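You operate a simulated robot arm through the tools that you are given. There is no shell and no other tool. Be economical: measure what you need, move in short steps, check, and stop when the job is done.

The job below is to be done with a simulated two-armed robot. You get a single attempt, and the scene is never put back.

TASK
Mix a pink batch: run the pink beaker in through the cup holder, stir it even, then switch off.
Fine: blue valve shut again, the empty beaker stays in the cup holder; leave the speed knob.

It is judged by the outcome, as a careful person would: the job done as asked, and still so three seconds after it is handed in. It fails if anything else is knocked over, pushed out of place, dropped, spilled or broken.

THE ROBOT
Two 7-joint arms with fingered hands on one trunk, on a base that drives. Base frame: it is fixed to the floor where the robot stands at the start and does not move with it; the origin is under the middle of the robot, x ahead of it, y to its left, z up; the surface under the hand at the start is at about z = 0.8. Units: m, rad, N and s.
The left shoulder is at the start at [0.042, 0.163, 1.061], the right one opposite. Places, roughly: inside of the cup holder [0.5, 0.3, 1.2]; level glass [0.5, 0.4, 0.8]; red switch [0.4, 0.6, 1.2]; speed knob [0.4, 0.7, 1.1]. Payload 4 kg a hand.
The tool frame of a hand sits at the grasp point between the pads (the TCP): z along the fingers, y along the line on which they close. The tips reach 0.036 m beyond it. The gripper opens to 0.124 m. The gripper's body begins 0.042 m behind the TCP. The gripper is a hand of 4 fingers: y runs from the thumb to the fingers, the wrist lies at [-0.015, -0.099, -0.189] in the tool frame, and closing takes about 1.5 s.
Orientation is that of the tool frame in the base frame, as a unit quaternion [w, x, y, z]. With the fingers straight down and the wrist toward the robot, the tool's x, y and z point along [0, 1, 0], [1, 0, 0] and [0, 0, -1] of the base frame.

THE INTERFACE
- The arms move only by the tool move_arm. It takes "left_rows", "right_rows" or both (then of equal length, played together; a hand with none holds still); each is a list of rows, each a list of 6 numbers: the shift along the tool's x, y, z in mm, then the turn, a rotation vector about the tool's x, y, z in rad. In form: [[x, y, z, ax, ay, az], ...]. A call has 1 to 12 rows; each row shifts and turns the commanded pose from where the row before left it, along the tool's axes as they then stand. "left_claw" and "right_claw" are, for a hand that has rows, the closure, from 0 (fully open) to 1 (shut), set as the call begins (left out, the last holds). Each row takes 0.2 s and may step no farther than 0.05 m and 0.15 rad from the row before; otherwise, or with a gripper value out of range, the whole call is refused. A pose out of reach is approached as far as the arm can. The call stops where the force on the tool passes 90 N (or 10 N more than at its start, if that is more) or the arm is blocked; 0.2 s more then pass. The fingers move at their own pace (about 0.045 m/s each) and stop on an object; they squeeze with about 23 N. The grip force told is the motor's: it shows also when the fingers shut on nothing. Time passes only in rows, and 0.2 s behind the last, so rows that do not move let the fingers close. The reply holds the time, the measured pose of the TCP, the force on the tool along the base axes, the opening and the grip force, in the units named above and with some noise, with the torque about the TCP (base axes, N m) and any sound that the robot's microphone picked up.
- Cameras (640 x 400 px; columns grow to the right, rows downward): "scene" is now at [0.1459, 0.0372, 1.3157]; the picture's right is [0.41, -0.91, -0.06], its down [-0.30, -0.07, -0.95] and it looks along [0.86, 0.41, -0.30] (base axes); focal length 214 px, centre (320, 200). "left" rides on the left gripper at [-0.075, -0.086, -0.123] in its tool frame; the picture's right is [-0.70, -0.34, 0.63], its down [0.64, -0.68, 0.35] and it looks along [0.32, 0.65, 0.69] (tool axes); focal length 275 px, centre (320, 200). "right" rides on the right gripper at [0.075, -0.086, -0.123] in its tool frame; the picture's right is [-0.70, 0.34, -0.63], its down [-0.64, -0.68, 0.35] and it looks along [-0.32, 0.65, 0.69] (tool axes); focal length 275 px, centre (320, 200). There is no depth. A picture from a camera that has moved, and an enlarged one, comes with that camera's place and axes in the base frame and with its lens.
- grab_frame(camera): a new picture of that camera. No time passes.
- slide_trunk(by): slides the trunk up (or, below 0, down) by that many m; the arms and the scene camera ride with it, the base frame stays. It gives what a move gives, with no picture.
- steer(legs): drives the robot by 1 to 6 legs, each [ahead, left, turn to the left] in m, m and rad, along the robot's own axes; the way and the turn of a leg run together, so that a leg with both is an arc; at most 1.5 m and 3.142 rad a leg. The arms and the cameras ride along, it lands a little off, and it stops where it bumps. It gives what a move gives.
- set_fingers(index, middle, ring, thumb_bend, thumb_turn, hand): sets how far each is bent, from 0 (flat) to 1 (curled in); at 0.3 the hand is open as for a grip, at 0.7 the pads meet at the TCP. One left out holds its place. A second passes; each finger stops where it meets its share of the squeeze, and holds until it gets a number again. A gripper value or a shape takes the hand back. It gives what a move gives, with no picture; readings hold the bend of each and the force on the fingers (four entries, about 0 where the hand has none), thumb and palm. thumb_turn goes from beside the hand (0) to across from the fingers (1), as for a grip.
- hand_shape(shape, hand): the hand has 4 fingers and takes this shape, open, in about a second: jaw (thumb against the fingers, like two jaws); tri (thumb and two fingers); tip (a fingertip pinch); poke (one finger out to press); point (the index stretched); flat (the hand flat); cup (the hand cupped); fist (a fist). The gripper value then closes the fingers along that shape, each until it touches; the sizes above hold for jaw. It gives what a move gives, with no picture.
- pan_tilt(pan, tilt): turns the head with the scene camera to pan (to the left, within 1.501 rad either way) and tilt (down, from -0.506 to 1.204), counted from straight ahead of the robot. It gives what a move gives.
- inspect(camera, box): a new picture of the part [left, top, right, bottom] of that camera's present view, enlarged. No time passes.
- hand_in(): hands the job in; it is judged then, once.

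Work in short steps. Places have to be worked out from the pictures, the camera data and where the tool is seen: move nearer, look again, correct. Check each grasp and each placing, and mend what went wrong. You have 120 turns and 100 pictures in all, those below and enlarged ones among them. Open the grippers and draw the arms clear of the work before you hand the job in, unless the task says otherwise; then end with one line.

The tools are called after "Call:" as name(argument=value, ...) on one line, values as JSON. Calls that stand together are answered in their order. move_arm: Moves the arms, as the interface text tells. Its arguments: {"type":"object","properties":{"left_rows":{"type":"array","items":{"type":"array","items":{"type":"number"}}},"left_claw":{"type":"number"},"right_rows":{"type":"array","items":{"type":"array","items":{"type":"number"}}},"right_claw":{"type":"number"}},"required":[]} The other tools are called the same way: slide_trunk (by) slides the trunk up or down; hand_shape (shape, hand) gives the hand a shape; set_fingers (index, middle, ring, thumb_bend, thumb_turn, hand) moves the fingers one by one; steer (legs) drives the base; pan_tilt (pan, tilt) turns the head that bears the scene camera; grab_frame (camera) takes a picture; inspect (camera, box) takes an enlarged picture of a part of a camera's view; hand_in () hands the job in.

At the start:

```text
time: 0.0
left_tcp_pos: [0.44, 0.4546, 1.4986]
left_orientation: [0.0, 0.707, 0.707, 0.0]
left_wrist_force: [0.1, 0.9, -0.4]
left_moment: [0.02, 0.01, 0.03]
left_finger_gap: 0.1234
left_finger_force: 0.1
left_shape: jaw
left_bend: [0.3, 0.3, 0.3, 0.3, 0.98]
left_finger forces: [0.0, 0.0, 0.0, 0.0, 0.0, 0.0]
right_tcp_pos: [0.7289, -0.0275, 1.4813]
right_orientation: [0.0, 0.707, 0.707, 0.001]
right_wrist_force: [0.1, 0.3, 0.3]
right_moment: [-0.04, 0.0, 0.0]
right_finger_gap: 0.1236
right_finger_force: 0.0
right_shape: jaw
right_bend: [0.3, 0.3, 0.3, 0.3, 0.98]
right_finger forces: [0.0, 0.0, 0.0, 0.1, 0.1, 0.1]
trunk travel left (down, up): [-0.225, 0.253]
robot x, y, heading: [-0.0023, 0.001, -0.004]
head pan, tilt: [0.431, 0.164]
```

scene: 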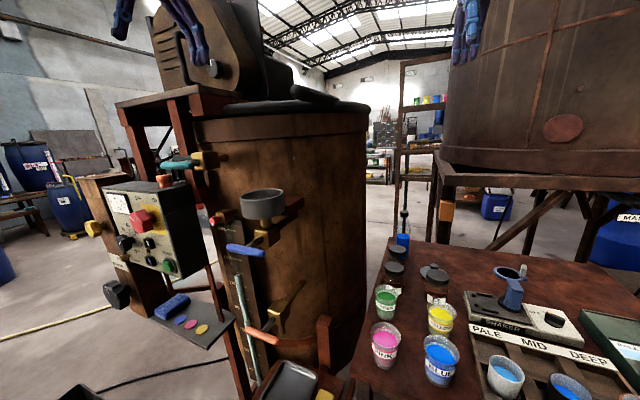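
right: 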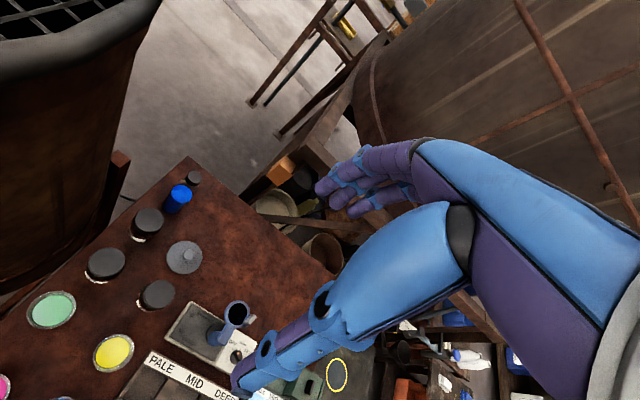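
left: 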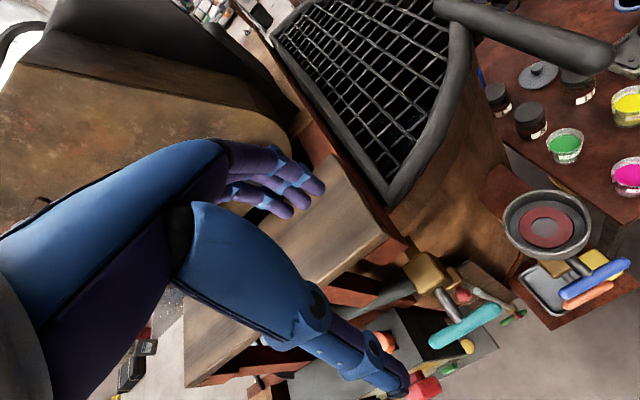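

The panel, cup holder with blue valve, and the pink beaker on the table are visible. I enlarge the important parts to read them.

Call:
inspect(camera="scene", box=[80, 140, 320, 290])

Call:
inspect(camera="scene", box=[340, 220, 500, 400])

Call:
inspect(camera="left", box=[400, 160, 640, 400])

```text
2.67 times, centred on (200, 215) of scene
camera zoom: at [0.1459, 0.0372, 1.3157], right [0.41, -0.91, -0.06], down [-0.3, -0.07, -0.95], along [0.86, 0.41, -0.3], focal length 572 px, centre (640, 160)
```

zoom: 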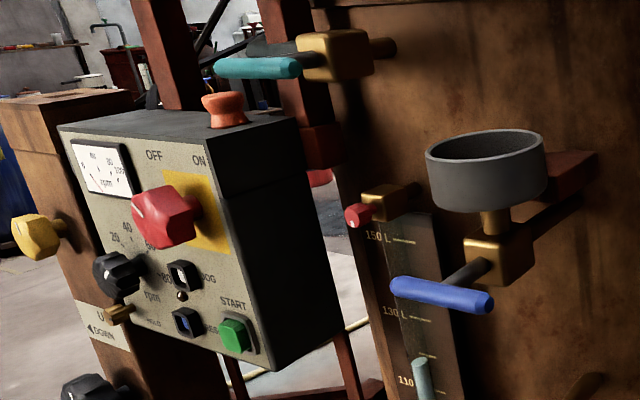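

```text
2.22 times, centred on (420, 310) of scene
camera zoom: at [0.1459, 0.0372, 1.3157], right [0.41, -0.91, -0.06], down [-0.3, -0.07, -0.95], along [0.86, 0.41, -0.3], focal length 477 px, centre (98, -44)
```

zoom: 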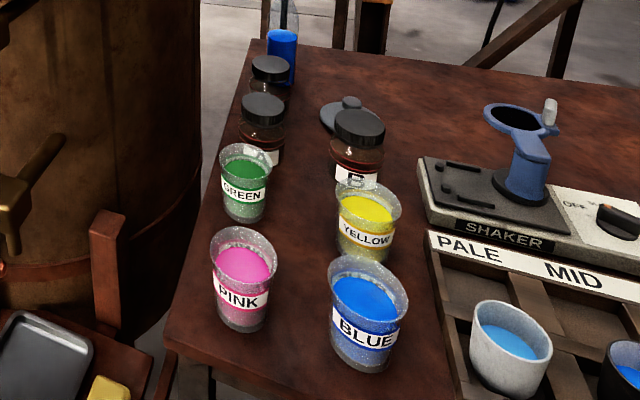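

```text
1.67 times, centred on (520, 280) of left
camera zoom: at [0.354, 0.38, 1.6224], right [-0.34, -0.7, -0.63], down [-0.68, 0.64, -0.35], along [0.65, 0.32, -0.69], focal length 459 px, centre (-13, 67)
```

zoom: 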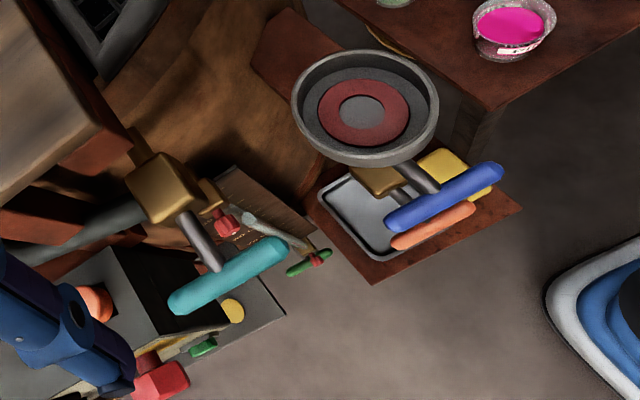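

The panel labels need a closer reading; I zoom in further on the panel, the valve area and the shelf.

Call:
inspect(camera="scene", box=[100, 170, 210, 285])

Call:
inspect(camera="scene", box=[200, 180, 320, 300])

Call:
pan_tilt(pan=0.7, tilt=0.6)

Call:
grab_frame(camera="scene")

```text
3.48 times, centred on (155, 228) of scene
camera zoom: at [0.1459, 0.0372, 1.3157], right [0.41, -0.91, -0.06], down [-0.3, -0.07, -0.95], along [0.86, 0.41, -0.3], focal length 746 px, centre (894, 104)
```

zoom: 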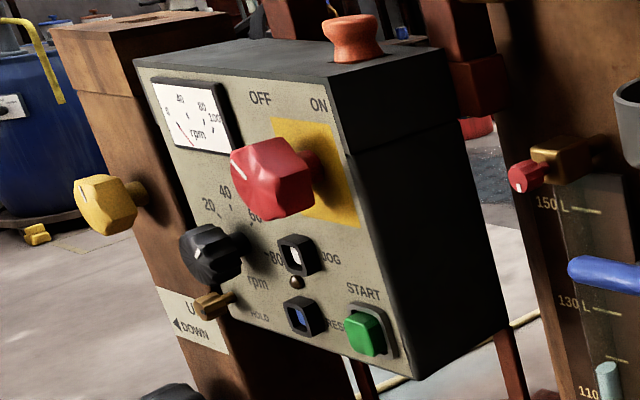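

```text
3.33 times, centred on (260, 240) of scene
camera zoom: at [0.1459, 0.0372, 1.3157], right [0.41, -0.91, -0.06], down [-0.3, -0.07, -0.95], along [0.86, 0.41, -0.3], focal length 715 px, centre (520, 67)
```

zoom: 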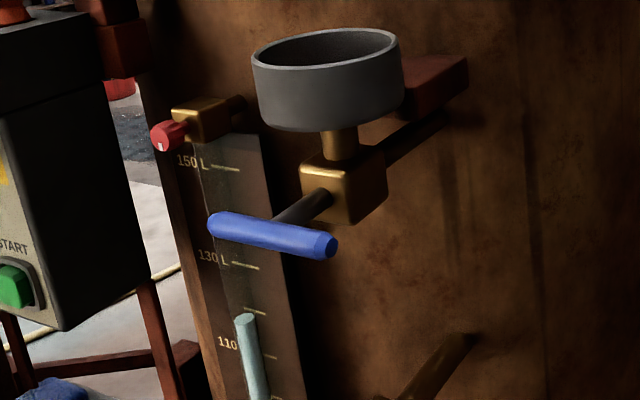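

```text
time: 0.9
left_tcp_pos: [0.4382, 0.4557, 1.4991]
left_orientation: [0.0, 0.707, 0.707, 0.0]
left_wrist_force: [0.1, -0.2, 0.0]
left_moment: [0.02, 0.03, 0.01]
left_finger_gap: 0.1237
left_finger_force: 0.1
left_shape: jaw
left_bend: [0.3, 0.3, 0.3, 0.3, 0.98]
left_finger forces: [0.0, 0.0, 0.0, 0.0, 0.1, 0.0]
right_tcp_pos: [0.7291, -0.0287, 1.4816]
right_orientation: [0.001, 0.707, 0.707, 0.0]
right_wrist_force: [0.1, 0.4, 0.3]
right_moment: [-0.02, -0.03, 0.01]
right_finger_gap: 0.1234
right_finger_force: 0.0
right_shape: jaw
right_bend: [0.3, 0.3, 0.3, 0.3, 0.98]
right_finger forces: [0.0, 0.0, 0.1, 0.0, 0.1, 0.0]
trunk travel left (down, up): [-0.225, 0.253]
robot x, y, heading: [0.0018, 0.0009, -0.001]
head pan, tilt: [0.7, 0.6]
```

```text
91 pictures are left
camera scene: at [0.1232, 0.0554, 1.2786], right [0.64, -0.77, -0.1], down [-0.55, -0.36, -0.75], along [0.54, 0.53, -0.65], focal length 214 px, centre (320, 200)
```

scene: 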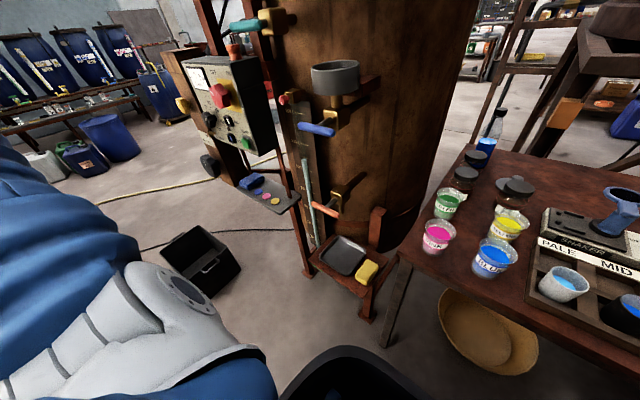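

Triangulating: cup rim about [0.463, 0.31, 1.205] (outer dia ~0.11), pink beaker about [0.52, 0.083], rim z~0.88, dia ~0.065. They are a bit near for a downward tool, so I back up 0.12 m and look again.

Call:
steer(legs=[[-0.12, 0, 0]])

Call:
pan_tilt(pan=0.6, tilt=0.35)

Call:
grab_frame(camera="scene")

Call:
grab_frame(camera="left")

Call:
grab_frame(camera="right")

```text
time: 2.1
left_tcp_pos: [0.317, 0.4557, 1.4989]
left_orientation: [0.0, 0.706, 0.708, 0.0]
left_wrist_force: [-0.5, 0.2, 0.2]
left_moment: [0.01, -0.01, 0.0]
left_finger_gap: 0.1241
left_finger_force: 0.0
left_shape: jaw
left_bend: [0.3, 0.3, 0.3, 0.3, 0.98]
left_finger forces: [0.0, 0.0, 0.0, 0.1, 0.0, 0.0]
right_tcp_pos: [0.6061, -0.029, 1.4823]
right_orientation: [0.0, 0.706, 0.708, 0.0]
right_wrist_force: [0.7, 0.5, 0.3]
right_moment: [0.0, 0.0, 0.0]
right_finger_gap: 0.1236
right_finger_force: 0.0
right_shape: jaw
right_bend: [0.3, 0.3, 0.3, 0.3, 0.98]
right_finger forces: [0.1, 0.1, 0.1, 0.1, 0.0, 0.0]
trunk travel left (down, up): [-0.225, 0.253]
robot x, y, heading: [-0.1222, 0.0006, 0.001]
head pan, tilt: [0.7, 0.6]
```

```text
time: 2.9
left_tcp_pos: [0.3171, 0.4561, 1.4996]
left_orientation: [0.0, 0.707, 0.708, 0.0]
left_wrist_force: [-0.2, -0.1, -0.6]
left_moment: [-0.01, -0.02, -0.02]
left_finger_gap: 0.1239
left_finger_force: 0.1
left_shape: jaw
left_bend: [0.3, 0.3, 0.3, 0.3, 0.98]
left_finger forces: [0.0, 0.0, 0.0, 0.1, 0.1, 0.0]
right_tcp_pos: [0.6069, -0.0274, 1.4805]
right_orientation: [0.001, 0.706, 0.708, 0.0]
right_wrist_force: [-0.5, -0.3, -0.2]
right_moment: [0.01, 0.03, 0.0]
right_finger_gap: 0.1238
right_finger_force: 0.1
right_shape: jaw
right_bend: [0.3, 0.3, 0.3, 0.3, 0.98]
right_finger forces: [0.1, 0.0, 0.0, 0.1, 0.1, 0.1]
trunk travel left (down, up): [-0.225, 0.253]
robot x, y, heading: [-0.1256, 0.0009, 0.002]
head pan, tilt: [0.6, 0.351]
```

```text
90 pictures are left
camera scene: at [0.0145, 0.0512, 1.2995], right [0.56, -0.82, -0.09], down [-0.42, -0.2, -0.88], along [0.71, 0.53, -0.46], focal length 214 px, centre (320, 200)
```

scene: 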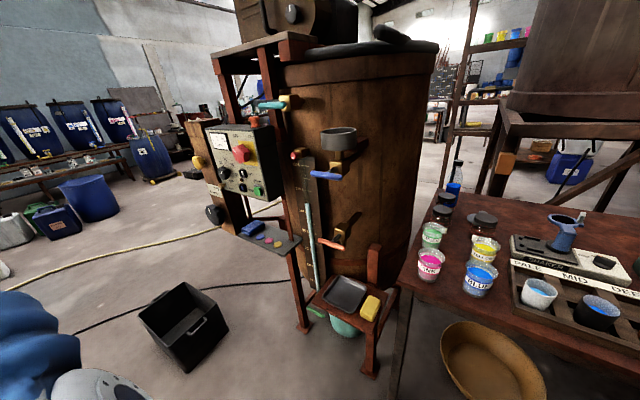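

```text
89 pictures are left
camera left: at [0.2326, 0.3802, 1.6223], right [-0.34, -0.7, -0.63], down [-0.68, 0.64, -0.35], along [0.65, 0.32, -0.69], focal length 275 px, centre (320, 200)
```

left: 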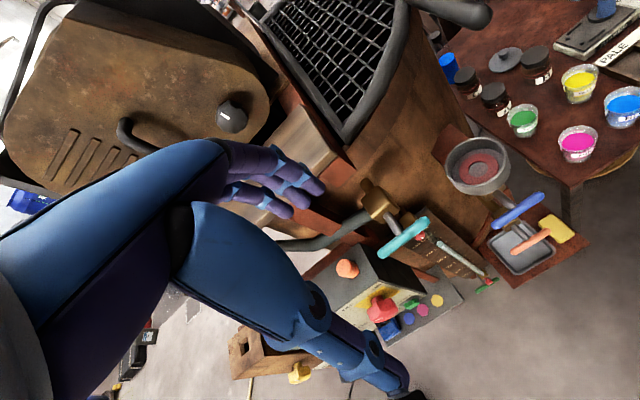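

```text
88 pictures are left
camera right: at [0.5218, 0.0475, 1.6037], right [0.34, -0.7, 0.63], down [-0.68, -0.65, -0.35], along [0.65, -0.31, -0.69], focal length 275 px, centre (320, 200)
```

right: 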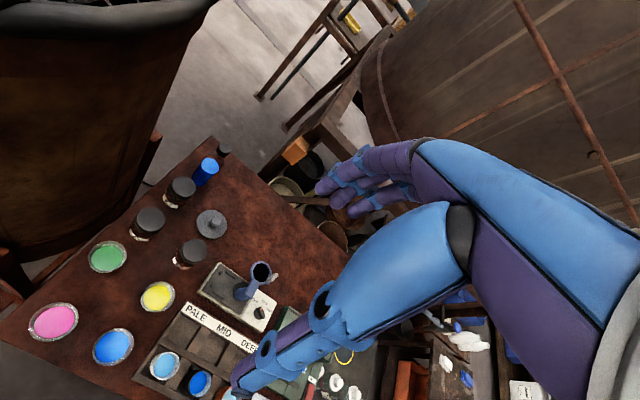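

Consistent triangulation: pink rim centre [0.53, 0.086, 0.87], cup rim [0.459, 0.310, 1.206]. I move the right arm aside and bring the left hand above the pink beaker at height.

Call:
move_arm(left_rows=[[-45, 25, 0, 0, 0, 0], [-45, 25, 0, 0, 0, 0], [-45, 25, 0, 0, 0, 0], [-45, 25, 0, 0, 0, 0], [-45, 25, 0, 0, 0, 0], [-45, 25, 0, 0, 0, 0], [-45, 25, 0, 0, 0, 0], [-45, 25, 0, 0, 0, 0]], right_rows=[[-45, -10, 0, 0, 0, 0], [-45, -10, 0, 0, 0, 0], [-45, -10, 0, 0, 0, 0], [-45, -10, 0, 0, 0, 0], [-45, -10, 0, 0, 0, 0], [-45, -10, 0, 0, 0, 0], [-45, -10, 0, 0, 0, 0], [-45, -10, 0, 0, 0, 0]])

Call:
grab_frame(camera="left")

```text
refused: row 1 steps farther than a row can; nothing moved
```

```text
87 pictures are left
camera left: at [0.2326, 0.3802, 1.6223], right [-0.34, -0.7, -0.63], down [-0.68, 0.64, -0.35], along [0.65, 0.32, -0.69], focal length 275 px, centre (320, 200)
```

left: 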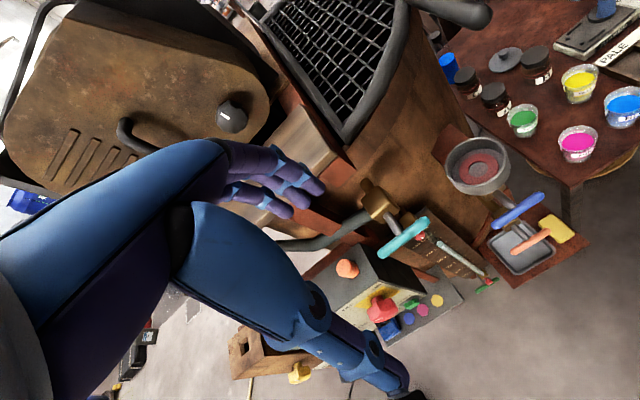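

The step was slightly over 50 mm; I use 9 smaller rows.

Call:
move_arm(left_rows=[[-41, 23.5, 0, 0, 0, 0], [-41, 23.5, 0, 0, 0, 0], [-41, 23.5, 0, 0, 0, 0], [-41, 23.5, 0, 0, 0, 0], [-41, 23.5, 0, 0, 0, 0], [-41, 23.5, 0, 0, 0, 0], [-41, 23.5, 0, 0, 0, 0], [-41, 23.5, 0, 0, 0, 0], [-41, 23.5, 0, 0, 0, 0]], right_rows=[[-41, -10, 0, 0, 0, 0], [-41, -10, 0, 0, 0, 0], [-41, -10, 0, 0, 0, 0], [-41, -10, 0, 0, 0, 0], [-41, -10, 0, 0, 0, 0], [-41, -10, 0, 0, 0, 0], [-41, -10, 0, 0, 0, 0], [-41, -10, 0, 0, 0, 0], [-41, -10, 0, 0, 0, 0]])

Call:
grab_frame(camera="left")

Call:
grab_frame(camera="scene")

```text
time: 4.9
left_tcp_pos: [0.4937, 0.1473, 1.502]
left_orientation: [0.002, 0.707, 0.707, 0.001]
left_wrist_force: [-0.9, -1.1, 0.6]
left_moment: [0.08, -0.02, 0.02]
left_finger_gap: 0.1236
left_finger_force: 0.0
left_shape: jaw
left_bend: [0.3, 0.3, 0.3, 0.3, 0.98]
left_finger forces: [0.0, 0.0, 0.0, 0.0, 0.0, 0.0]
left hand out of reach, approached as far as the arm can: row 8, 9
right_tcp_pos: [0.5155, -0.3964, 1.4816]
right_orientation: [0.0, 0.706, 0.708, 0.001]
right_wrist_force: [-0.5, -0.3, 0.4]
right_moment: [0.0, -0.05, 0.0]
right_finger_gap: 0.124
right_finger_force: 0.1
right_shape: jaw
right_bend: [0.3, 0.3, 0.3, 0.3, 0.98]
right_finger forces: [0.0, 0.0, 0.1, 0.0, 0.1, 0.0]
trunk travel left (down, up): [-0.225, 0.253]
robot x, y, heading: [-0.1192, 0.0051, -0.001]
head pan, tilt: [0.6, 0.351]
```

```text
86 pictures are left
camera left: at [0.4086, 0.0712, 1.6251], right [-0.33, -0.7, -0.63], down [-0.68, 0.64, -0.35], along [0.65, 0.32, -0.69], focal length 275 px, centre (320, 200)
```

left: 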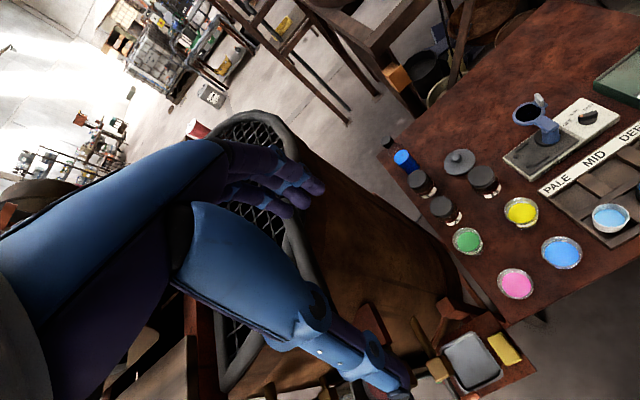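

```text
85 pictures are left
camera scene: at [0.0123, 0.0498, 1.3002], right [0.56, -0.82, -0.09], down [-0.42, -0.19, -0.89], along [0.71, 0.53, -0.46], focal length 214 px, centre (320, 200)
```

scene: 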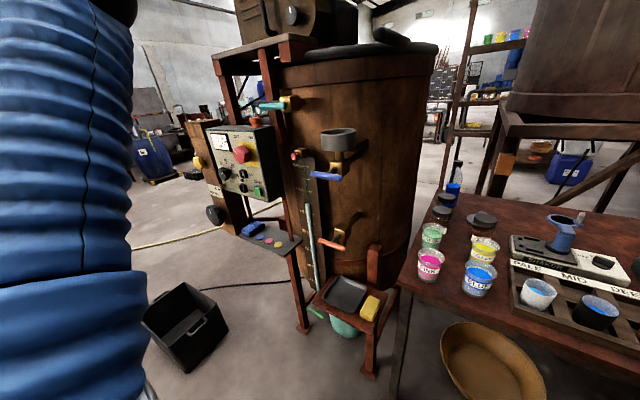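

Out of reach at that height; I lower the hand, which should bring the target in reach, staying clear of the cup holder.

Call:
move_arm(left_rows=[[0, 0, 45, 0, 0, 0], [0, 0, 45, 0, 0, 0], [0, 0, 45, 0, 0, 0], [0, 0, 45, 0, 0, 0], [0, 0, 45, 0, 0, 0], [0, 0, 45, 0, 0, 0]])

Call:
grab_frame(camera="left")

Call:
grab_frame(camera="scene")

```text
time: 6.3
left_tcp_pos: [0.4964, 0.1453, 1.2295]
left_orientation: [-0.001, 0.707, 0.708, 0.0]
left_wrist_force: [-0.2, 0.8, 0.6]
left_moment: [-0.02, -0.01, 0.02]
left_finger_gap: 0.124
left_finger_force: 0.0
left_shape: jaw
left_bend: [0.3, 0.3, 0.3, 0.3, 0.98]
left_finger forces: [0.0, 0.0, 0.1, 0.0, 0.1, 0.0]
right_tcp_pos: [0.5177, -0.3941, 1.4796]
right_orientation: [0.0, 0.706, 0.708, 0.0]
right_wrist_force: [0.8, 0.5, 0.4]
right_moment: [0.01, 0.01, -0.05]
right_finger_gap: 0.1239
right_finger_force: 0.1
right_shape: jaw
right_bend: [0.3, 0.3, 0.3, 0.3, 0.98]
right_finger forces: [0.0, 0.0, 0.0, 0.0, 0.1, 0.1]
trunk travel left (down, up): [-0.225, 0.253]
robot x, y, heading: [-0.1227, 0.0009, 0.0]
head pan, tilt: [0.6, 0.351]
```

```text
84 pictures are left
camera left: at [0.4106, 0.0704, 1.3527], right [-0.34, -0.7, -0.63], down [-0.68, 0.64, -0.35], along [0.65, 0.32, -0.69], focal length 275 px, centre (320, 200)
```

left: 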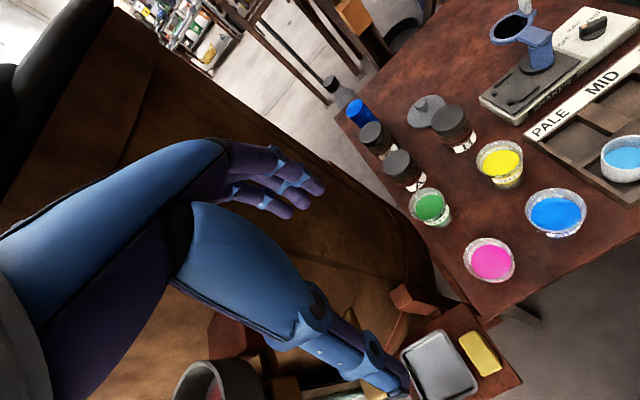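

```text
83 pictures are left
camera scene: at [0.0147, 0.0508, 1.2995], right [0.56, -0.82, -0.09], down [-0.42, -0.19, -0.88], along [0.71, 0.53, -0.46], focal length 214 px, centre (320, 200)
```

scene: 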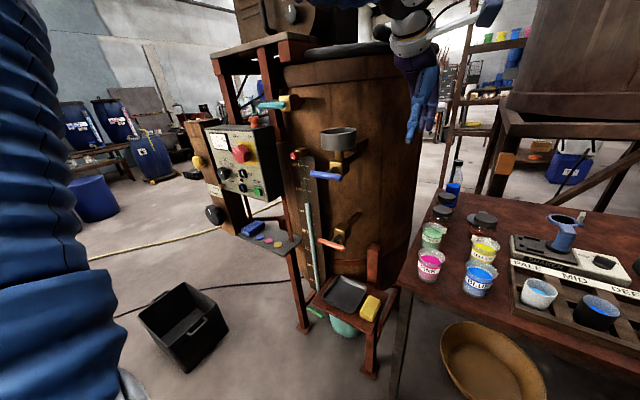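

Pink confirmed at about [0.53, 0.083]. I move over it and descend to TCP z≈1.0, then look again.

Call:
move_arm(left_rows=[[-31, 17, 0, 0, 0, 0], [-31, 17, 0, 0, 0, 0], [0, 0, 46, 0, 0, 0], [0, 0, 46, 0, 0, 0], [0, 0, 46, 0, 0, 0], [0, 0, 46, 0, 0, 0], [0, 0, 20, 0, 0, 0]], left_claw=0.1)

Call:
grab_frame(camera="left")

Call:
grab_frame(camera="scene")

```text
time: 7.9
left_tcp_pos: [0.5308, 0.0834, 1.0258]
left_orientation: [0.001, 0.706, 0.708, 0.001]
left_wrist_force: [-0.2, 0.2, 0.2]
left_moment: [-0.02, 0.02, -0.01]
left_finger_gap: 0.1118
left_finger_force: 0.0
left_shape: jaw
left_bend: [0.3, 0.32, 0.31, 0.32, 0.98]
left_finger forces: [0.1, 0.0, 0.1, 0.0, 0.1, 0.0]
right_tcp_pos: [0.5174, -0.3951, 1.4812]
right_orientation: [0.0, 0.707, 0.708, -0.001]
right_wrist_force: [-0.1, -1.3, -0.9]
right_moment: [0.0, 0.0, 0.03]
right_finger_gap: 0.1238
right_finger_force: 0.0
right_shape: jaw
right_bend: [0.3, 0.3, 0.3, 0.3, 0.98]
right_finger forces: [0.0, 0.0, 0.0, 0.0, 0.0, 0.1]
trunk travel left (down, up): [-0.225, 0.253]
robot x, y, heading: [-0.122, -0.001, 0.0]
head pan, tilt: [0.6, 0.351]
```

```text
82 pictures are left
camera left: at [0.445, 0.0082, 1.1489], right [-0.34, -0.7, -0.63], down [-0.68, 0.64, -0.35], along [0.65, 0.32, -0.69], focal length 275 px, centre (320, 200)
```

left: 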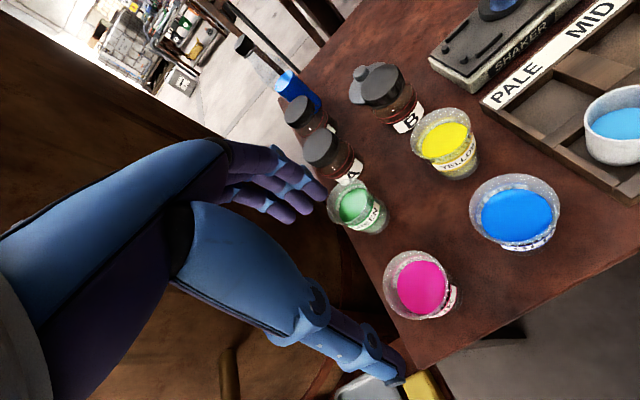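

```text
81 pictures are left
camera scene: at [0.0143, 0.051, 1.2997], right [0.56, -0.82, -0.09], down [-0.42, -0.19, -0.88], along [0.71, 0.53, -0.46], focal length 214 px, centre (320, 200)
```

scene: 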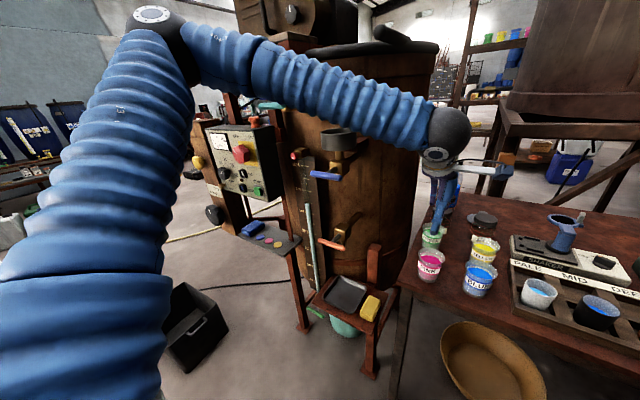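

Aligned. I check rim height with a zoomed scene view.

Call:
inspect(camera="scene", box=[390, 140, 510, 300])

```text
2.50 times, centred on (450, 220) of scene
camera zoom: at [0.0143, 0.051, 1.2997], right [0.56, -0.82, -0.09], down [-0.42, -0.19, -0.88], along [0.71, 0.53, -0.46], focal length 536 px, centre (-5, 150)
```

zoom: 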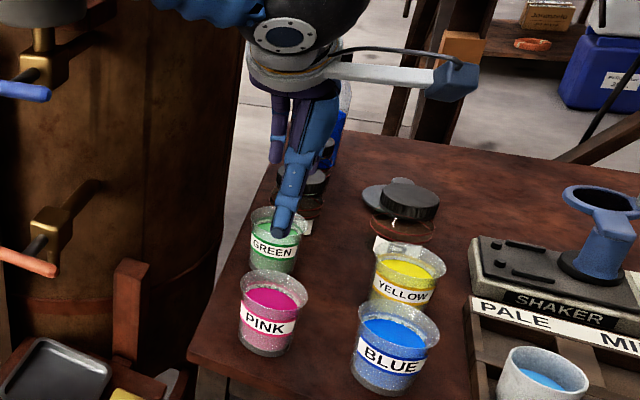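

Rim z≈0.875, base z≈0.793, height ~0.08 m. I descend to TCP z≈0.867 around the beaker, with force watch.

Call:
move_arm(left_rows=[[-1, -2, 40, 0, 0, 0], [0, 0, 40, 0, 0, 0], [0, 0, 30, 0, 0, 0], [0, 0, 25, 0, 0, 0], [0, 0, 24, 0, 0, 0], [0, 0, 0, 0, 0, 0]], left_claw=0.12)

Call:
inspect(camera="scene", box=[390, 180, 510, 300])

Call:
grab_frame(camera="left")

```text
time: 9.3
left_tcp_pos: [0.5219, 0.0706, 0.8899]
left_orientation: [0.011, 0.709, 0.705, 0.012]
left_wrist_force: [3.5, -0.8, 16.4]
left_moment: [0.13, 0.48, -0.01]
left_finger_gap: 0.1091
left_finger_force: 0.1
left_shape: jaw
left_bend: [0.31, 0.33, 0.32, 0.2, 0.98]
left_finger forces: [0.0, 0.0, 0.1, 0.0, 0.0, 0.0]
right_tcp_pos: [0.4989, -0.4065, 1.4885]
right_orientation: [0.002, 0.707, 0.707, 0.008]
right_wrist_force: [0.1, 0.7, 0.0]
right_moment: [-0.01, 0.02, -0.02]
right_finger_gap: 0.1237
right_finger_force: 0.1
right_shape: jaw
right_bend: [0.3, 0.3, 0.3, 0.3, 0.98]
right_finger forces: [0.0, 0.1, 0.0, 0.0, 0.0, 0.0]
trunk travel left (down, up): [-0.225, 0.253]
robot x, y, heading: [-0.1212, -0.0044, 0.003]
head pan, tilt: [0.6, 0.351]
```

```text
3.33 times, centred on (450, 240) of scene
camera zoom: at [-0.0009, 0.041, 1.3037], right [0.56, -0.82, -0.09], down [-0.41, -0.19, -0.89], along [0.72, 0.53, -0.44], focal length 715 px, centre (-113, 67)
```

zoom: 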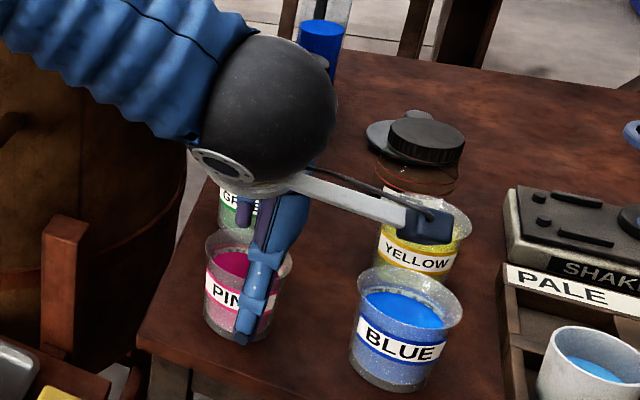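

```text
78 pictures are left
camera left: at [0.433, -0.0045, 1.0102], right [-0.32, -0.69, -0.65], down [-0.67, 0.65, -0.37], along [0.67, 0.31, -0.67], focal length 275 px, centre (320, 200)
```

left: 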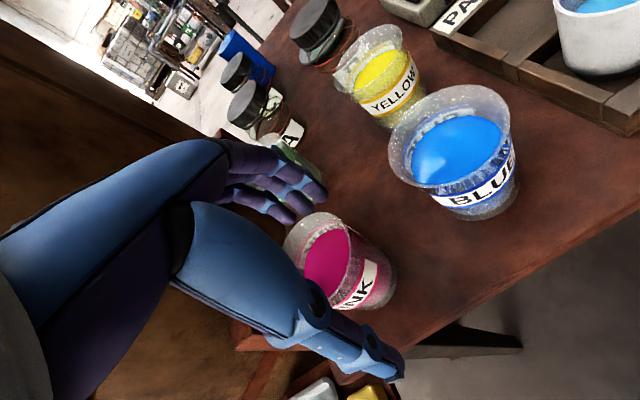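

The body was pushed back (-x,-y) and the hand stopped early: I suspect the forearm pressed on something (cup holder?) as well as the thumb on the rim. I retreat straight up and look.

Call:
move_arm(left_rows=[[0, 0, -15, 0, 0, 0], [0, 0, -25, 0, 0, 0]])

Call:
grab_frame(camera="scene")

```text
time: 9.9
left_tcp_pos: [0.5223, 0.0844, 0.9029]
left_orientation: [-0.002, 0.706, 0.708, -0.002]
left_wrist_force: [5.8, 1.6, 2.6]
left_moment: [-0.12, 0.47, -0.07]
left_finger_gap: 0.1092
left_finger_force: 0.0
left_shape: jaw
left_bend: [0.31, 0.33, 0.32, 0.2, 0.98]
left_finger forces: [0.1, 0.1, 0.1, 0.0, 0.0, 0.0]
right_tcp_pos: [0.5129, -0.3958, 1.4787]
right_orientation: [-0.001, 0.707, 0.708, 0.002]
right_wrist_force: [0.5, -0.1, 0.6]
right_moment: [-0.03, -0.02, 0.04]
right_finger_gap: 0.1238
right_finger_force: 0.0
right_shape: jaw
right_bend: [0.3, 0.3, 0.3, 0.3, 0.98]
right_finger forces: [0.1, 0.0, 0.0, 0.0, 0.1, 0.0]
trunk travel left (down, up): [-0.225, 0.253]
robot x, y, heading: [-0.1202, -0.0027, 0.002]
head pan, tilt: [0.6, 0.351]
```

```text
77 pictures are left
camera scene: at [0.0091, 0.0493, 1.2977], right [0.56, -0.82, -0.09], down [-0.42, -0.19, -0.89], along [0.71, 0.53, -0.46], focal length 214 px, centre (320, 200)
```

scene: 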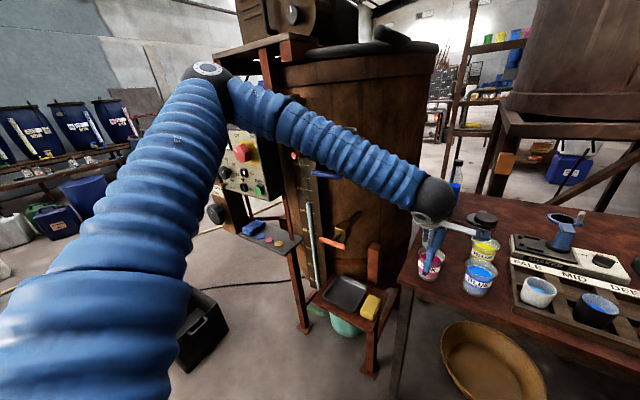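

The forearm lies right across the cup holder, so the left arm is the wrong one for the table pick. I raise it out of there and check the cup holder and beaker.

Call:
move_arm(left_rows=[[0, -3, -30, 0, 0, 0], [0, 0, -40, 0, 0, 0], [0, 0, -45, 0, 0, 0], [0, 0, -45, 0, 0, 0], [0, 0, -45, 0, 0, 0], [0, 0, -45, 0, 0, 0]])

Call:
grab_frame(camera="scene")

Call:
grab_frame(camera="left")

```text
time: 11.3
left_tcp_pos: [0.5263, 0.0825, 1.1585]
left_orientation: [-0.002, 0.707, 0.708, 0.0]
left_wrist_force: [-0.9, 0.0, -0.8]
left_moment: [0.0, 0.02, -0.02]
left_finger_gap: 0.1095
left_finger_force: 0.0
left_shape: jaw
left_bend: [0.31, 0.33, 0.32, 0.2, 0.98]
left_finger forces: [0.1, 0.1, 0.0, 0.0, 0.0, 0.0]
right_tcp_pos: [0.5167, -0.3953, 1.4805]
right_orientation: [0.001, 0.706, 0.708, 0.0]
right_wrist_force: [0.2, -0.2, 0.0]
right_moment: [0.0, -0.02, 0.02]
right_finger_gap: 0.1239
right_finger_force: 0.1
right_shape: jaw
right_bend: [0.3, 0.3, 0.3, 0.3, 0.98]
right_finger forces: [0.0, 0.0, 0.0, 0.1, 0.0, 0.0]
trunk travel left (down, up): [-0.225, 0.253]
robot x, y, heading: [-0.1224, -0.0024, 0.001]
head pan, tilt: [0.6, 0.351]
```

```text
76 pictures are left
camera scene: at [0.0136, 0.0507, 1.2998], right [0.56, -0.82, -0.09], down [-0.42, -0.19, -0.88], along [0.71, 0.53, -0.46], focal length 214 px, centre (320, 200)
```

scene: 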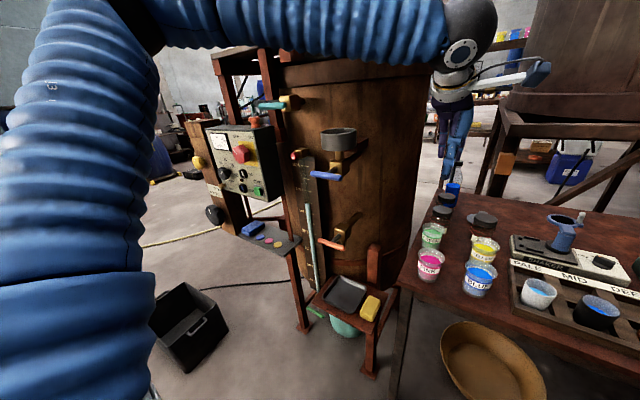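

```text
75 pictures are left
camera left: at [0.4414, 0.0067, 1.2823], right [-0.34, -0.7, -0.63], down [-0.68, 0.64, -0.35], along [0.65, 0.32, -0.69], focal length 275 px, centre (320, 200)
```

left: 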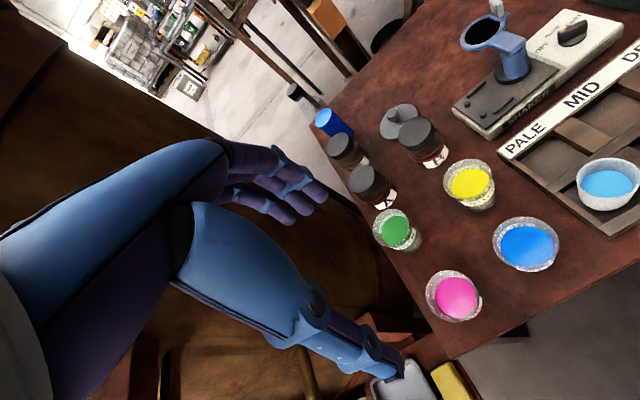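

Cup and beakers are unmoved. I withdraw the left arm up and to the left.

Call:
move_arm(left_rows=[[0, 0, -48, 0, 0, 0], [0, 0, -48, 0, 0, 0], [0, 0, -48, 0, 0, 0], [0, -10, -48, 0, 0, 0], [0, -10, -48, 0, 0, 0], [40, -25, 0, 0, 0, 0], [40, -25, 0, 0, 0, 0], [40, -25, 0, 0, 0, 0], [40, -25, 0, 0, 0, 0], [40, -25, 0, 0, 0, 0], [40, -25, 0, 0, 0, 0], [40, -25, 0, 0, 0, 0]], left_claw=0)

Call:
move_arm(left_rows=[[45, -15, 0, 0, 0, 0], [45, -15, 0, 0, 0, 0], [45, -15, 0, 0, 0, 0]])

Call:
move_arm(right_rows=[[0, 0, 48, 0, 0, 0], [0, 0, 48, 0, 0, 0], [0, 0, 48, 0, 0, 0], [0, 0, 48, 0, 0, 0], [30, 0, 30, 0, 0, 0], [45, 0, 0, 0, 0, 0], [45, 0, 0, 0, 0, 0], [45, 0, 0, 0, 0, 0], [45, 0, 0, 0, 0, 0], [45, 0, 0, 0, 0, 0], [45, 0, 0, 0, 0, 0], [45, 3, 0, 0, 0, 0]])

Call:
grab_frame(camera="right")

Call:
grab_frame(camera="scene")

```text
time: 13.3
left_tcp_pos: [0.4085, 0.2102, 1.4018]
left_orientation: [0.006, 0.719, 0.695, 0.003]
left_wrist_force: [4.7, -63.3, 5.3]
left_moment: [-0.26, -0.51, -5.9]
left_finger_gap: 0.1234
left_finger_force: 0.1
left_shape: jaw
left_bend: [0.3, 0.31, 0.24, 0.3, 0.98]
left_finger forces: [0.0, 0.1, 65.2, 0.0, 0.1, 0.0]
right_tcp_pos: [0.5154, -0.4015, 1.4806]
right_orientation: [0.001, 0.708, 0.706, 0.0]
right_wrist_force: [0.7, 0.1, 0.8]
right_moment: [-0.13, -0.03, -0.01]
right_finger_gap: 0.1237
right_finger_force: 0.0
right_shape: jaw
right_bend: [0.3, 0.3, 0.3, 0.3, 0.98]
right_finger forces: [0.1, 0.0, 0.0, 0.0, 0.0, 0.1]
trunk travel left (down, up): [-0.225, 0.253]
robot x, y, heading: [-0.1215, 0.0, -0.009]
head pan, tilt: [0.6, 0.351]
stopped in row 9 (left hand): the force on the tool passed its limit at 101 N (the readings are from after the stop); the commanded pose is now the measured one
```

```text
time: 13.6
left_tcp_pos: [0.405, 0.21, 1.4027]
left_orientation: [0.007, 0.727, 0.687, 0.004]
left_wrist_force: [9.1, -46.8, 3.0]
left_moment: [-0.26, -0.25, -4.45]
left_finger_gap: 0.1236
left_finger_force: 0.1
left_shape: jaw
left_bend: [0.3, 0.31, 0.23, 0.3, 0.98]
left_finger forces: [0.0, 0.0, 47.8, 0.0, 0.1, 0.0]
right_tcp_pos: [0.5155, -0.4018, 1.479]
right_orientation: [0.001, 0.709, 0.705, -0.001]
right_wrist_force: [-0.2, 0.4, -0.1]
right_moment: [-0.08, 0.01, -0.02]
right_finger_gap: 0.1237
right_finger_force: 0.1
right_shape: jaw
right_bend: [0.3, 0.3, 0.3, 0.3, 0.98]
right_finger forces: [0.0, 0.1, 0.0, 0.1, 0.1, 0.0]
trunk travel left (down, up): [-0.225, 0.253]
robot x, y, heading: [-0.1223, -0.0037, -0.007]
head pan, tilt: [0.6, 0.351]
stopped in row 1 (left hand): the force on the tool passed its limit at 115 N (the readings are from after the stop); the commanded pose is now the measured one
```

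```text
time: 16.2
left_tcp_pos: [0.4061, 0.2116, 1.4037]
left_orientation: [0.006, 0.724, 0.689, 0.005]
left_wrist_force: [5.1, -56.1, 3.9]
left_moment: [-0.24, -0.37, -5.13]
left_finger_gap: 0.1236
left_finger_force: 0.1
left_shape: jaw
left_bend: [0.3, 0.31, 0.23, 0.3, 0.98]
left_finger forces: [0.1, 0.0, 56.3, 0.1, 0.0, 0.0]
right_tcp_pos: [0.5207, -0.0596, 1.2573]
right_orientation: [0.0, 0.709, 0.705, 0.0]
right_wrist_force: [-0.2, 0.2, -0.4]
right_moment: [-0.02, 0.0, -0.01]
right_finger_gap: 0.1238
right_finger_force: 0.0
right_shape: jaw
right_bend: [0.3, 0.3, 0.3, 0.3, 0.98]
right_finger forces: [0.0, 0.1, 0.0, 0.0, 0.1, 0.0]
trunk travel left (down, up): [-0.225, 0.253]
robot x, y, heading: [-0.1203, -0.0014, -0.009]
head pan, tilt: [0.6, 0.351]
```

```text
74 pictures are left
camera right: at [0.4349, 0.016, 1.3803], right [0.33, -0.7, 0.63], down [-0.69, -0.64, -0.35], along [0.65, -0.32, -0.69], focal length 275 px, centre (320, 200)
```

right: 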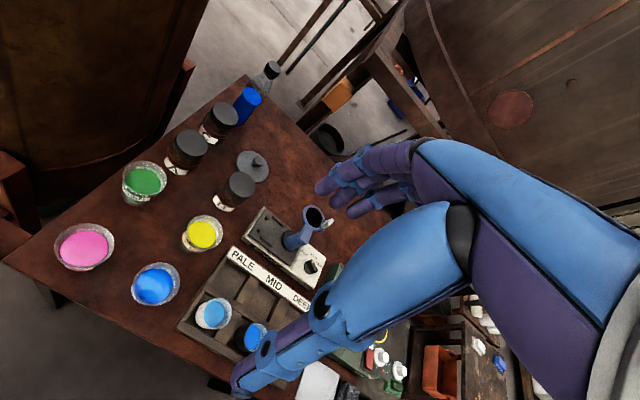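

```text
73 pictures are left
camera scene: at [0.0156, 0.0431, 1.2999], right [0.55, -0.83, -0.09], down [-0.43, -0.19, -0.89], along [0.72, 0.53, -0.46], focal length 214 px, centre (320, 200)
```

scene: 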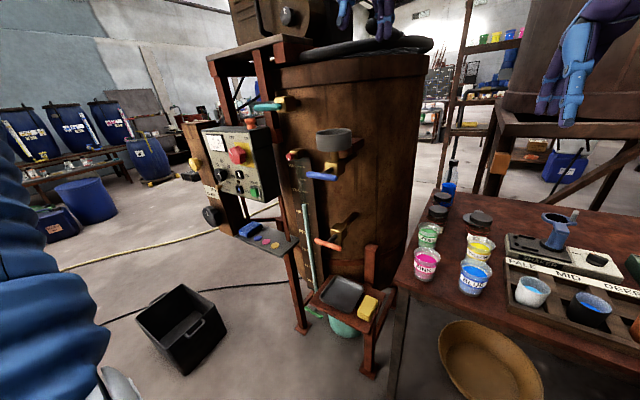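

The left fingers caught something at the lid (likely its black handle); everything appears in place. I back off: right (-y) first, then back and up.

Call:
move_arm(left_rows=[[-15, 0, 0, 0, 0, 0], [-20, -5, 0, 0, 0, 0], [0, -20, -10, 0, 0, 0], [0, -30, -30, 0, 0, 0], [0, -30, -35, 0, 0, 0]])

Call:
grab_frame(camera="left")

```text
time: 17.4
left_tcp_pos: [0.3168, 0.1888, 1.4745]
left_orientation: [0.007, 0.723, 0.691, 0.003]
left_wrist_force: [-0.8, 0.4, -0.9]
left_moment: [-0.01, -0.05, -0.02]
left_finger_gap: 0.124
left_finger_force: 0.0
left_shape: jaw
left_bend: [0.3, 0.3, 0.3, 0.3, 0.98]
left_finger forces: [0.0, 0.1, 0.0, 0.1, 0.0, 0.1]
right_tcp_pos: [0.5185, -0.0534, 1.2596]
right_orientation: [0.001, 0.708, 0.706, 0.0]
right_wrist_force: [-0.4, 0.7, 0.6]
right_moment: [0.0, 0.0, -0.04]
right_finger_gap: 0.1238
right_finger_force: 0.1
right_shape: jaw
right_bend: [0.3, 0.3, 0.3, 0.3, 0.98]
right_finger forces: [0.0, 0.0, 0.1, 0.0, 0.0, 0.1]
trunk travel left (down, up): [-0.225, 0.253]
robot x, y, heading: [-0.1212, -0.0036, -0.006]
head pan, tilt: [0.6, 0.351]
```

```text
72 pictures are left
camera left: at [0.2261, 0.117, 1.5972], right [-0.36, -0.68, -0.63], down [-0.65, 0.67, -0.36], along [0.67, 0.28, -0.68], focal length 275 px, centre (320, 200)
```

left: 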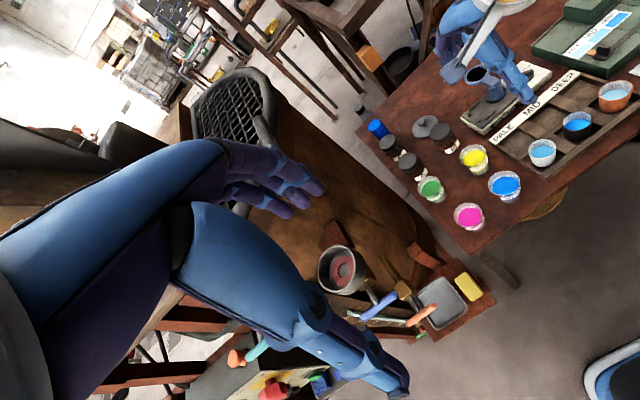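

Clear now. I move the left arm to the left at this retracted x, and check.

Call:
move_arm(left_rows=[[0, -25, -20, 0, 0, 0], [40, -10, 0, 0, 0, 0], [40, 0, 0, 0, 0, 0], [40, 0, 0, 0, 0, 0], [40, 0, 0, 0, 0, 0], [40, 0, 0, 0, 0, 0], [40, 0, 0, 0, 0, 0]])

Call:
inspect(camera="right", box=[0, 100, 260, 340])

```text
time: 19.0
left_tcp_pos: [0.2925, 0.4307, 1.4922]
left_orientation: [0.007, 0.723, 0.691, 0.001]
left_wrist_force: [-0.4, 0.3, 0.4]
left_moment: [0.0, -0.01, 0.0]
left_finger_gap: 0.1239
left_finger_force: 0.1
left_shape: jaw
left_bend: [0.3, 0.3, 0.3, 0.3, 0.98]
left_finger forces: [0.0, 0.0, 0.0, 0.0, 0.0, 0.0]
right_tcp_pos: [0.5201, -0.0517, 1.2582]
right_orientation: [0.001, 0.709, 0.706, -0.001]
right_wrist_force: [-0.8, -0.3, -0.3]
right_moment: [0.01, -0.01, 0.01]
right_finger_gap: 0.1239
right_finger_force: 0.0
right_shape: jaw
right_bend: [0.3, 0.3, 0.3, 0.3, 0.98]
right_finger forces: [0.0, 0.0, 0.1, 0.0, 0.0, 0.0]
trunk travel left (down, up): [-0.225, 0.253]
robot x, y, heading: [-0.1189, -0.002, -0.011]
head pan, tilt: [0.6, 0.351]
```

```text
1.67 times, centred on (130, 220) of right
camera zoom: at [0.4346, 0.0244, 1.3801], right [0.34, -0.69, 0.64], down [-0.68, -0.64, -0.34], along [0.65, -0.32, -0.69], focal length 459 px, centre (637, 167)
```

zoom: 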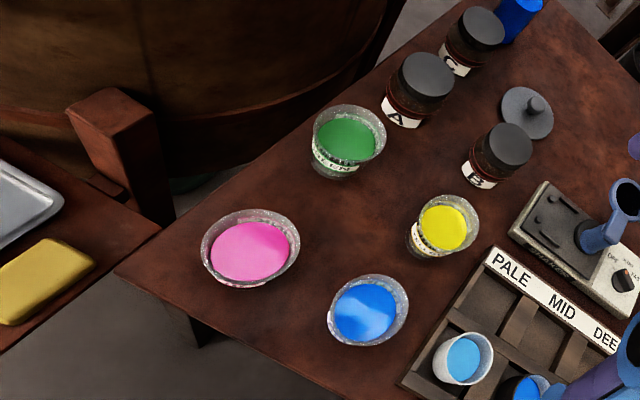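

Pink centre [0.530, 0.083] again. I bring the right hand over it and down to z≈1.0.

Call:
move_arm(right_rows=[[45, 3, 0, 0, 0, 0], [45, 3, 0, 0, 0, 0], [45, 2, 0, 0, 0, 0], [0, 0, 45, 0, 0, 0], [0, 0, 45, 0, 0, 0], [0, 0, 45, 0, 0, 0], [0, 0, 45, 0, 0, 0], [0, 0, 45, 0, 0, 0], [0, 0, 35, 0, 0, 0]], right_claw=0)

Call:
grab_frame(camera="right")

Call:
pan_tilt(pan=0.2, tilt=0.6)

Call:
grab_frame(camera="scene")

```text
time: 21.0
left_tcp_pos: [0.2945, 0.4289, 1.4928]
left_orientation: [0.007, 0.723, 0.691, 0.002]
left_wrist_force: [0.8, -0.9, 0.2]
left_moment: [0.06, 0.04, 0.01]
left_finger_gap: 0.1239
left_finger_force: 0.0
left_shape: jaw
left_bend: [0.3, 0.3, 0.3, 0.3, 0.98]
left_finger forces: [0.0, 0.1, 0.0, 0.0, 0.0, 0.0]
right_tcp_pos: [0.5285, 0.0838, 0.9968]
right_orientation: [0.001, 0.708, 0.706, -0.001]
right_wrist_force: [0.5, 0.5, 0.0]
right_moment: [-0.01, -0.02, 0.0]
right_finger_gap: 0.1235
right_finger_force: 0.0
right_shape: jaw
right_bend: [0.3, 0.3, 0.3, 0.3, 0.98]
right_finger forces: [0.0, 0.0, 0.0, 0.0, 0.0, 0.1]
trunk travel left (down, up): [-0.225, 0.253]
robot x, y, heading: [-0.1225, -0.0002, -0.006]
head pan, tilt: [0.6, 0.351]
```

```text
70 pictures are left
camera right: at [0.4426, 0.1579, 1.1183], right [0.33, -0.7, 0.64], down [-0.68, -0.64, -0.34], along [0.65, -0.32, -0.69], focal length 275 px, centre (320, 200)
```

right: 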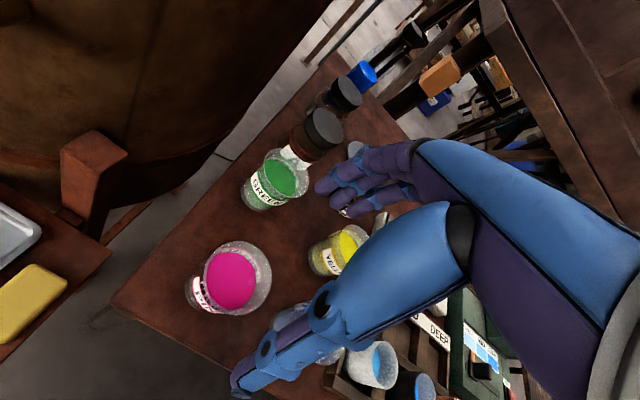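

```text
time: 21.9
left_tcp_pos: [0.2931, 0.4289, 1.4946]
left_orientation: [0.007, 0.723, 0.691, 0.003]
left_wrist_force: [-0.6, 0.4, -0.9]
left_moment: [-0.03, -0.01, 0.02]
left_finger_gap: 0.1239
left_finger_force: 0.0
left_shape: jaw
left_bend: [0.3, 0.3, 0.3, 0.3, 0.98]
left_finger forces: [0.0, 0.1, 0.0, 0.0, 0.0, 0.0]
right_tcp_pos: [0.5281, 0.0827, 0.9973]
right_orientation: [0.002, 0.708, 0.706, -0.001]
right_wrist_force: [1.2, 0.0, -0.2]
right_moment: [-0.02, -0.01, -0.01]
right_finger_gap: 0.1237
right_finger_force: 0.1
right_shape: jaw
right_bend: [0.3, 0.3, 0.3, 0.3, 0.98]
right_finger forces: [0.0, 0.1, 0.0, 0.1, 0.0, 0.0]
trunk travel left (down, up): [-0.225, 0.253]
robot x, y, heading: [-0.1232, -0.0014, -0.011]
head pan, tilt: [0.201, 0.6]
```

```text
69 pictures are left
camera scene: at [0.0212, 0.0146, 1.2757], right [0.19, -0.98, -0.03], down [-0.67, -0.11, -0.73], along [0.71, 0.16, -0.68], focal length 214 px, centre (320, 200)
```

scene: 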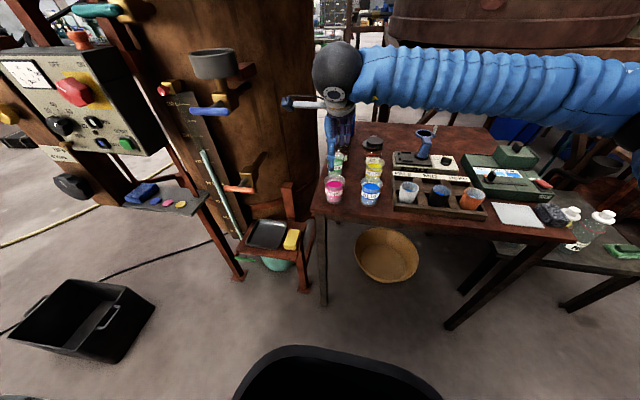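

Fingers straddle pink and stay clear of green. I descend to z≈0.90 and check force.

Call:
move_arm(right_rows=[[0, 0, 40, 0, 0, 0], [0, 0, 35, 0, 0, 0], [0, 0, 20, 0, 0, 0], [0, 0, 0, 0, 0, 0]])

Call:
inspect(camera="scene", box=[280, 90, 400, 220])

Call:
grab_frame(camera="right")

```text
time: 22.9
left_tcp_pos: [0.2926, 0.4297, 1.4941]
left_orientation: [0.007, 0.723, 0.691, 0.003]
left_wrist_force: [-1.5, -0.4, -0.3]
left_moment: [0.01, -0.02, 0.02]
left_finger_gap: 0.1238
left_finger_force: 0.1
left_shape: jaw
left_bend: [0.3, 0.3, 0.3, 0.3, 0.98]
left_finger forces: [0.1, 0.0, 0.0, 0.0, 0.1, 0.0]
right_tcp_pos: [0.5283, 0.0818, 0.9005]
right_orientation: [0.001, 0.709, 0.706, -0.002]
right_wrist_force: [0.2, 0.0, -0.4]
right_moment: [0.02, 0.01, 0.01]
right_finger_gap: 0.1238
right_finger_force: 0.0
right_shape: jaw
right_bend: [0.3, 0.3, 0.3, 0.3, 0.98]
right_finger forces: [0.0, 0.0, 0.0, 0.0, 0.0, 0.1]
trunk travel left (down, up): [-0.225, 0.253]
robot x, y, heading: [-0.1233, 0.0006, -0.005]
head pan, tilt: [0.201, 0.6]
```

```text
3.08 times, centred on (340, 155) of scene
camera zoom: at [0.0208, 0.0146, 1.2757], right [0.19, -0.98, -0.03], down [-0.67, -0.11, -0.73], along [0.71, 0.16, -0.68], focal length 660 px, centre (258, 338)
```

zoom: 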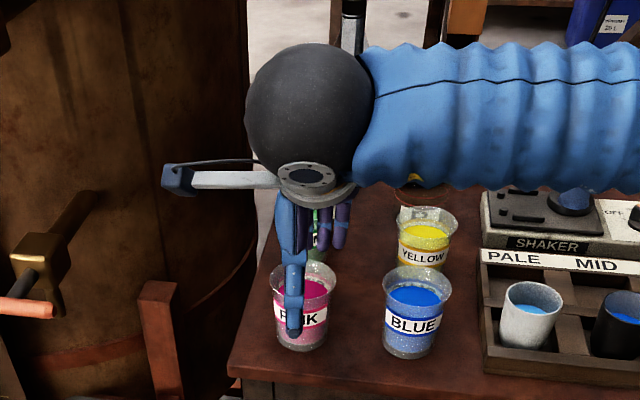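

```text
67 pictures are left
camera right: at [0.4421, 0.1562, 1.0234], right [0.33, -0.7, 0.64], down [-0.68, -0.64, -0.34], along [0.65, -0.32, -0.69], focal length 275 px, centre (320, 200)
```

right: 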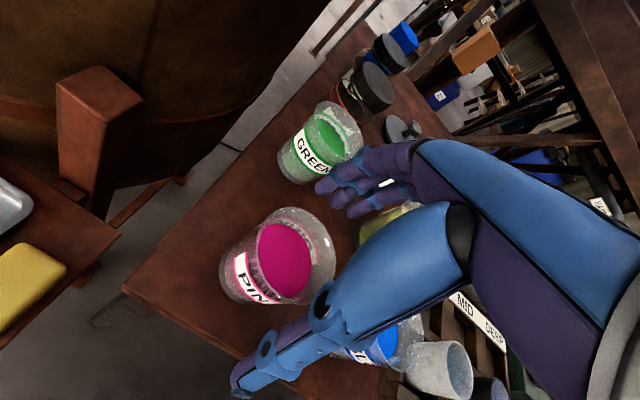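

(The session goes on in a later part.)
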